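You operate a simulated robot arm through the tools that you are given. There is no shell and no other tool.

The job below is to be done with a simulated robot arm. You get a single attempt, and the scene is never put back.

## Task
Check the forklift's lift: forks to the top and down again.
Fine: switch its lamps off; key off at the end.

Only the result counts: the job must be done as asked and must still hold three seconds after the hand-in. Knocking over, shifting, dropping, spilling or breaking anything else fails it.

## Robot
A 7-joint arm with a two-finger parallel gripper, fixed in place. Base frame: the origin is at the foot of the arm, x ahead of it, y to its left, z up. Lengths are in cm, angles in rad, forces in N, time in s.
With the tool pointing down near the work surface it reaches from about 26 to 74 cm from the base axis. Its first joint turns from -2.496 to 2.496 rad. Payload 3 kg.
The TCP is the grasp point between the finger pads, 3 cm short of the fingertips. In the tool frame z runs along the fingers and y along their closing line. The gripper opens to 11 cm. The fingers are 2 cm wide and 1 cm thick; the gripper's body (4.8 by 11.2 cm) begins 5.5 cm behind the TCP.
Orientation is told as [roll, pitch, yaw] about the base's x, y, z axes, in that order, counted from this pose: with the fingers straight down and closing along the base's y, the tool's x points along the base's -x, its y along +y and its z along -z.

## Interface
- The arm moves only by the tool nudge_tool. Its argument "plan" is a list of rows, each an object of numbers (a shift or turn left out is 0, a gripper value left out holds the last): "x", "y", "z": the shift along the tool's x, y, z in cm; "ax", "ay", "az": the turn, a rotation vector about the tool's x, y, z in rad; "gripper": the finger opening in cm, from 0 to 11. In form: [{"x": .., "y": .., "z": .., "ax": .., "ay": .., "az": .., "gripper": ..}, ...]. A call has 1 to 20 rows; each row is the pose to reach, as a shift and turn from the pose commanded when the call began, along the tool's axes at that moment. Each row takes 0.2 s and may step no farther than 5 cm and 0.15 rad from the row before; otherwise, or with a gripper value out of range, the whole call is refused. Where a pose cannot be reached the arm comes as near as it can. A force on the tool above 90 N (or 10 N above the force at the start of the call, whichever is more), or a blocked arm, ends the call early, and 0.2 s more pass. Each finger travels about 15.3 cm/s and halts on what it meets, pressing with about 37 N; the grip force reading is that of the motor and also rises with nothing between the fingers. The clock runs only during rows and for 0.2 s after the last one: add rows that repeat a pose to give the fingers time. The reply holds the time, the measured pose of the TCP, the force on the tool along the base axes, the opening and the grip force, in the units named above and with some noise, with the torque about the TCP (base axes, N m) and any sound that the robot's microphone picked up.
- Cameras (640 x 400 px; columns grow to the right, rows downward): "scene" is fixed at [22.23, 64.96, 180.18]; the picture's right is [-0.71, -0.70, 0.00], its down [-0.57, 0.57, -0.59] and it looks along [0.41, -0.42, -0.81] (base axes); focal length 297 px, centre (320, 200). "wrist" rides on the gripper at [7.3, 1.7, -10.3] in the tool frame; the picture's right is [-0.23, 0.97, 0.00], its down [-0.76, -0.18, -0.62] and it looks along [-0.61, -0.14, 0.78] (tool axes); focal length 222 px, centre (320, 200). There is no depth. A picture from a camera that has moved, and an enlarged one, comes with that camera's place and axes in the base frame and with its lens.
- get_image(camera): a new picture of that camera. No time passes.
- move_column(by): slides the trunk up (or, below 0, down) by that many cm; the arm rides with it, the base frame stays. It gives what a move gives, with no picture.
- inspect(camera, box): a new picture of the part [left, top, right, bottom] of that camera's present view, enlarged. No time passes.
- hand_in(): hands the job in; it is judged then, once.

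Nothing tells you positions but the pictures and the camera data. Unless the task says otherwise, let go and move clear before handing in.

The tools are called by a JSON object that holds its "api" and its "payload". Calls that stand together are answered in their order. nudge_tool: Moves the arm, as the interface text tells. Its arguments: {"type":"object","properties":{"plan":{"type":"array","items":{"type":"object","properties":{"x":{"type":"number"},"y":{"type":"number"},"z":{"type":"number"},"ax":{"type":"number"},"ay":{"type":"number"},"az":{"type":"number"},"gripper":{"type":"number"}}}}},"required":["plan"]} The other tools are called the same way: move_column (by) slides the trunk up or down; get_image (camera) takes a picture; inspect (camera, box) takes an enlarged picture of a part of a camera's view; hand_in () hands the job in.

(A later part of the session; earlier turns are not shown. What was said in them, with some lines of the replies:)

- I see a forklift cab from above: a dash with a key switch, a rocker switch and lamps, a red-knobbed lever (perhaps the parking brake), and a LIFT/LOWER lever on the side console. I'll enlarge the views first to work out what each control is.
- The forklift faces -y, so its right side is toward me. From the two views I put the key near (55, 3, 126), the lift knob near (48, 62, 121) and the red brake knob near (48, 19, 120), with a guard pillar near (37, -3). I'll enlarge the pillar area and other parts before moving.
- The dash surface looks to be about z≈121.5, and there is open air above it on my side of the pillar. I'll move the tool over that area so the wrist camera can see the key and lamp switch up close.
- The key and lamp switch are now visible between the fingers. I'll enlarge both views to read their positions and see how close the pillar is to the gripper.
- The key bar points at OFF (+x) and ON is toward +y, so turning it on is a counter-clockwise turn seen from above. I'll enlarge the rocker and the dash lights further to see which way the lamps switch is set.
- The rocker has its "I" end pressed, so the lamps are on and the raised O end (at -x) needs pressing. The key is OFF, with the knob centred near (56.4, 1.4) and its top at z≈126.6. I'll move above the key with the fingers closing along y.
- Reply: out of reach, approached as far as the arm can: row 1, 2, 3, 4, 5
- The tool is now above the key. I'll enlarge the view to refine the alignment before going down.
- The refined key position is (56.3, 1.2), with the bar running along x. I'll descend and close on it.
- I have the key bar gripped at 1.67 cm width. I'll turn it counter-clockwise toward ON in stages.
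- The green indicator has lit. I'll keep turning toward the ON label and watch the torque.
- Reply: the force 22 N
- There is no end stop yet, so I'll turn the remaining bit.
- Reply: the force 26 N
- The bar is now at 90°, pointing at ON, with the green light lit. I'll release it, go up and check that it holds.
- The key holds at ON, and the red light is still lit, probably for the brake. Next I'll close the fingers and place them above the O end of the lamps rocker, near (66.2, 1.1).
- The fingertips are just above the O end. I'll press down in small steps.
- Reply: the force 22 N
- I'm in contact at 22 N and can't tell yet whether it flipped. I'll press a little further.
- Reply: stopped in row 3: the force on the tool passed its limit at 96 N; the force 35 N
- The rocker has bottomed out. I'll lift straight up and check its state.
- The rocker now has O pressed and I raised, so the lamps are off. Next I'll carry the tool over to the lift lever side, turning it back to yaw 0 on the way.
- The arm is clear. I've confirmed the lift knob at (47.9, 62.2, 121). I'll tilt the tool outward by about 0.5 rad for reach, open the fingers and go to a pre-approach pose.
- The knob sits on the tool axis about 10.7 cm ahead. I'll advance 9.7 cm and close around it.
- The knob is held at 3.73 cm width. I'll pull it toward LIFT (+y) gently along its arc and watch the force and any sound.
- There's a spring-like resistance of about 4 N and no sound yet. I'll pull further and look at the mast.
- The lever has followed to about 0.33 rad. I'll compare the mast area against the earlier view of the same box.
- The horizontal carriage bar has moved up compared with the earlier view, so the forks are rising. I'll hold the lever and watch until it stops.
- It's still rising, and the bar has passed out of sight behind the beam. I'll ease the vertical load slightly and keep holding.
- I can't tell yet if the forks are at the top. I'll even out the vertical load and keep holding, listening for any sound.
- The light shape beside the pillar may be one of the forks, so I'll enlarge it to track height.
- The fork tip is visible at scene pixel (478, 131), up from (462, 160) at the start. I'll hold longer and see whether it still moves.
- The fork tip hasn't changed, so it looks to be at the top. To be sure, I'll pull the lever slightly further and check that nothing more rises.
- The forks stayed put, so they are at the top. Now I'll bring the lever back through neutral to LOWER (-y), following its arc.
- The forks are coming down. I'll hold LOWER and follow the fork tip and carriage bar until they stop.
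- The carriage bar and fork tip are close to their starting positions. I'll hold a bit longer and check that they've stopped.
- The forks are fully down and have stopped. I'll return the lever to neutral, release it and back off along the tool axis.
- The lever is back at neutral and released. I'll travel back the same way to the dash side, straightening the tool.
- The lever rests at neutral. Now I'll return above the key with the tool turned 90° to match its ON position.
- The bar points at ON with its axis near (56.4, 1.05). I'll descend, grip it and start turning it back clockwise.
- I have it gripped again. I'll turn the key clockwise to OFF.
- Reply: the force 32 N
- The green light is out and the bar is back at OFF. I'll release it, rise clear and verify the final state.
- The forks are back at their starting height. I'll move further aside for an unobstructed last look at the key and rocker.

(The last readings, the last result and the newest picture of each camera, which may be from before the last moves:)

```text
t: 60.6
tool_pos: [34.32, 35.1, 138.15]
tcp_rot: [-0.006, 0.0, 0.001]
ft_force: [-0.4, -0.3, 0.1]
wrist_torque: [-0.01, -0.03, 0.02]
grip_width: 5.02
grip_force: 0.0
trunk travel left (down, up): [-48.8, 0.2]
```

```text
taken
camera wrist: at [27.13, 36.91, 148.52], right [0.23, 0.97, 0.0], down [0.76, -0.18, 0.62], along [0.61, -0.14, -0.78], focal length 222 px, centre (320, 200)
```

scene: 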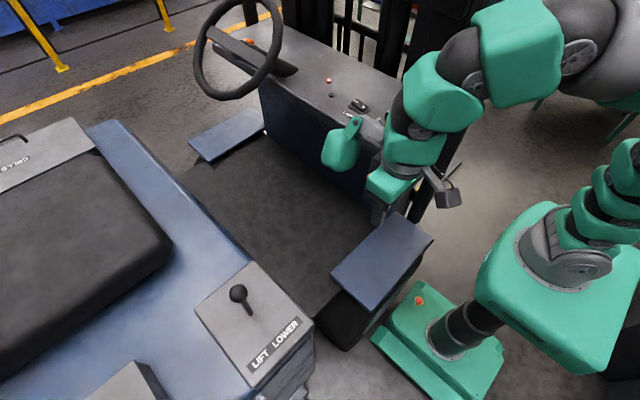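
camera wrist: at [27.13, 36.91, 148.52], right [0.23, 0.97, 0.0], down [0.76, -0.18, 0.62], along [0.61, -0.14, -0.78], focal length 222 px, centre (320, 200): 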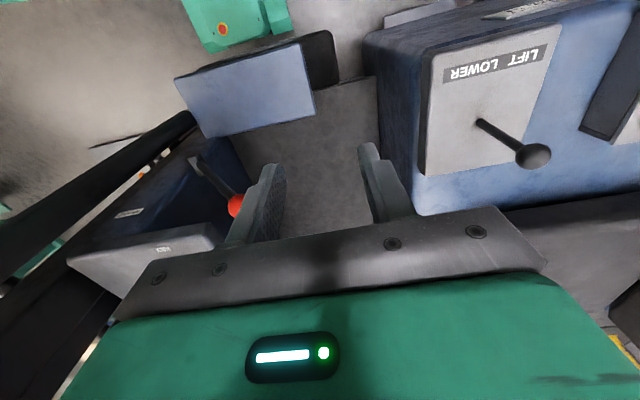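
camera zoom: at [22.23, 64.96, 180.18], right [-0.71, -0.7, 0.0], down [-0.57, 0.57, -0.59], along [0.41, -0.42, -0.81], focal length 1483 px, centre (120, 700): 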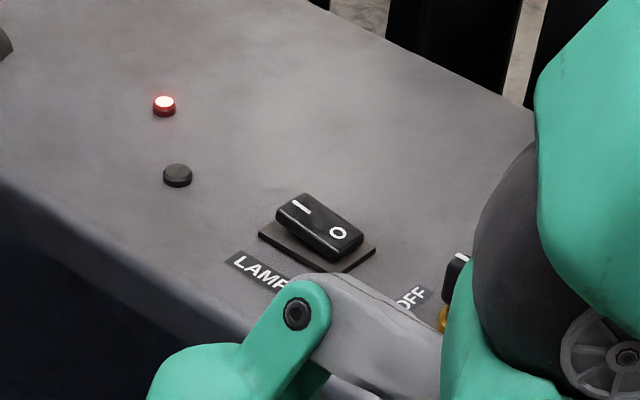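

Everything looks as asked: the forks went to the top and are back down, the lift lever is at neutral and the lamps rocker is at O. The key is at OFF with the green light out, the brake is untouched and the arm is clear, so I'm handing in.

{"api": "hand_in", "payload": {}}

```text
The job is handed in.
```

The forklift's lift works. The forks went to the top, stopped there, and came back down to their starting height.

- **Lift check:** I turned the key on, then held the lever at LIFT until the fork tip stopped rising. I then held it at LOWER until the forks stopped coming down. There was no indicator or sound at the top, so I judged it from the fork tip no longer moving even with the lever pulled further. The lever is back at neutral.
- **Lamps:** The lamps switch was on, and I pressed it to O. I couldn't see the lamps themselves, so this is based on the switch position.
- **Key:** It is turned back to OFF, and the green dash light is out.

The red dash light was lit before I started and is still lit. It is probably for the brake, which I left as it was. I let go of everything and moved the arm clear before handing in.
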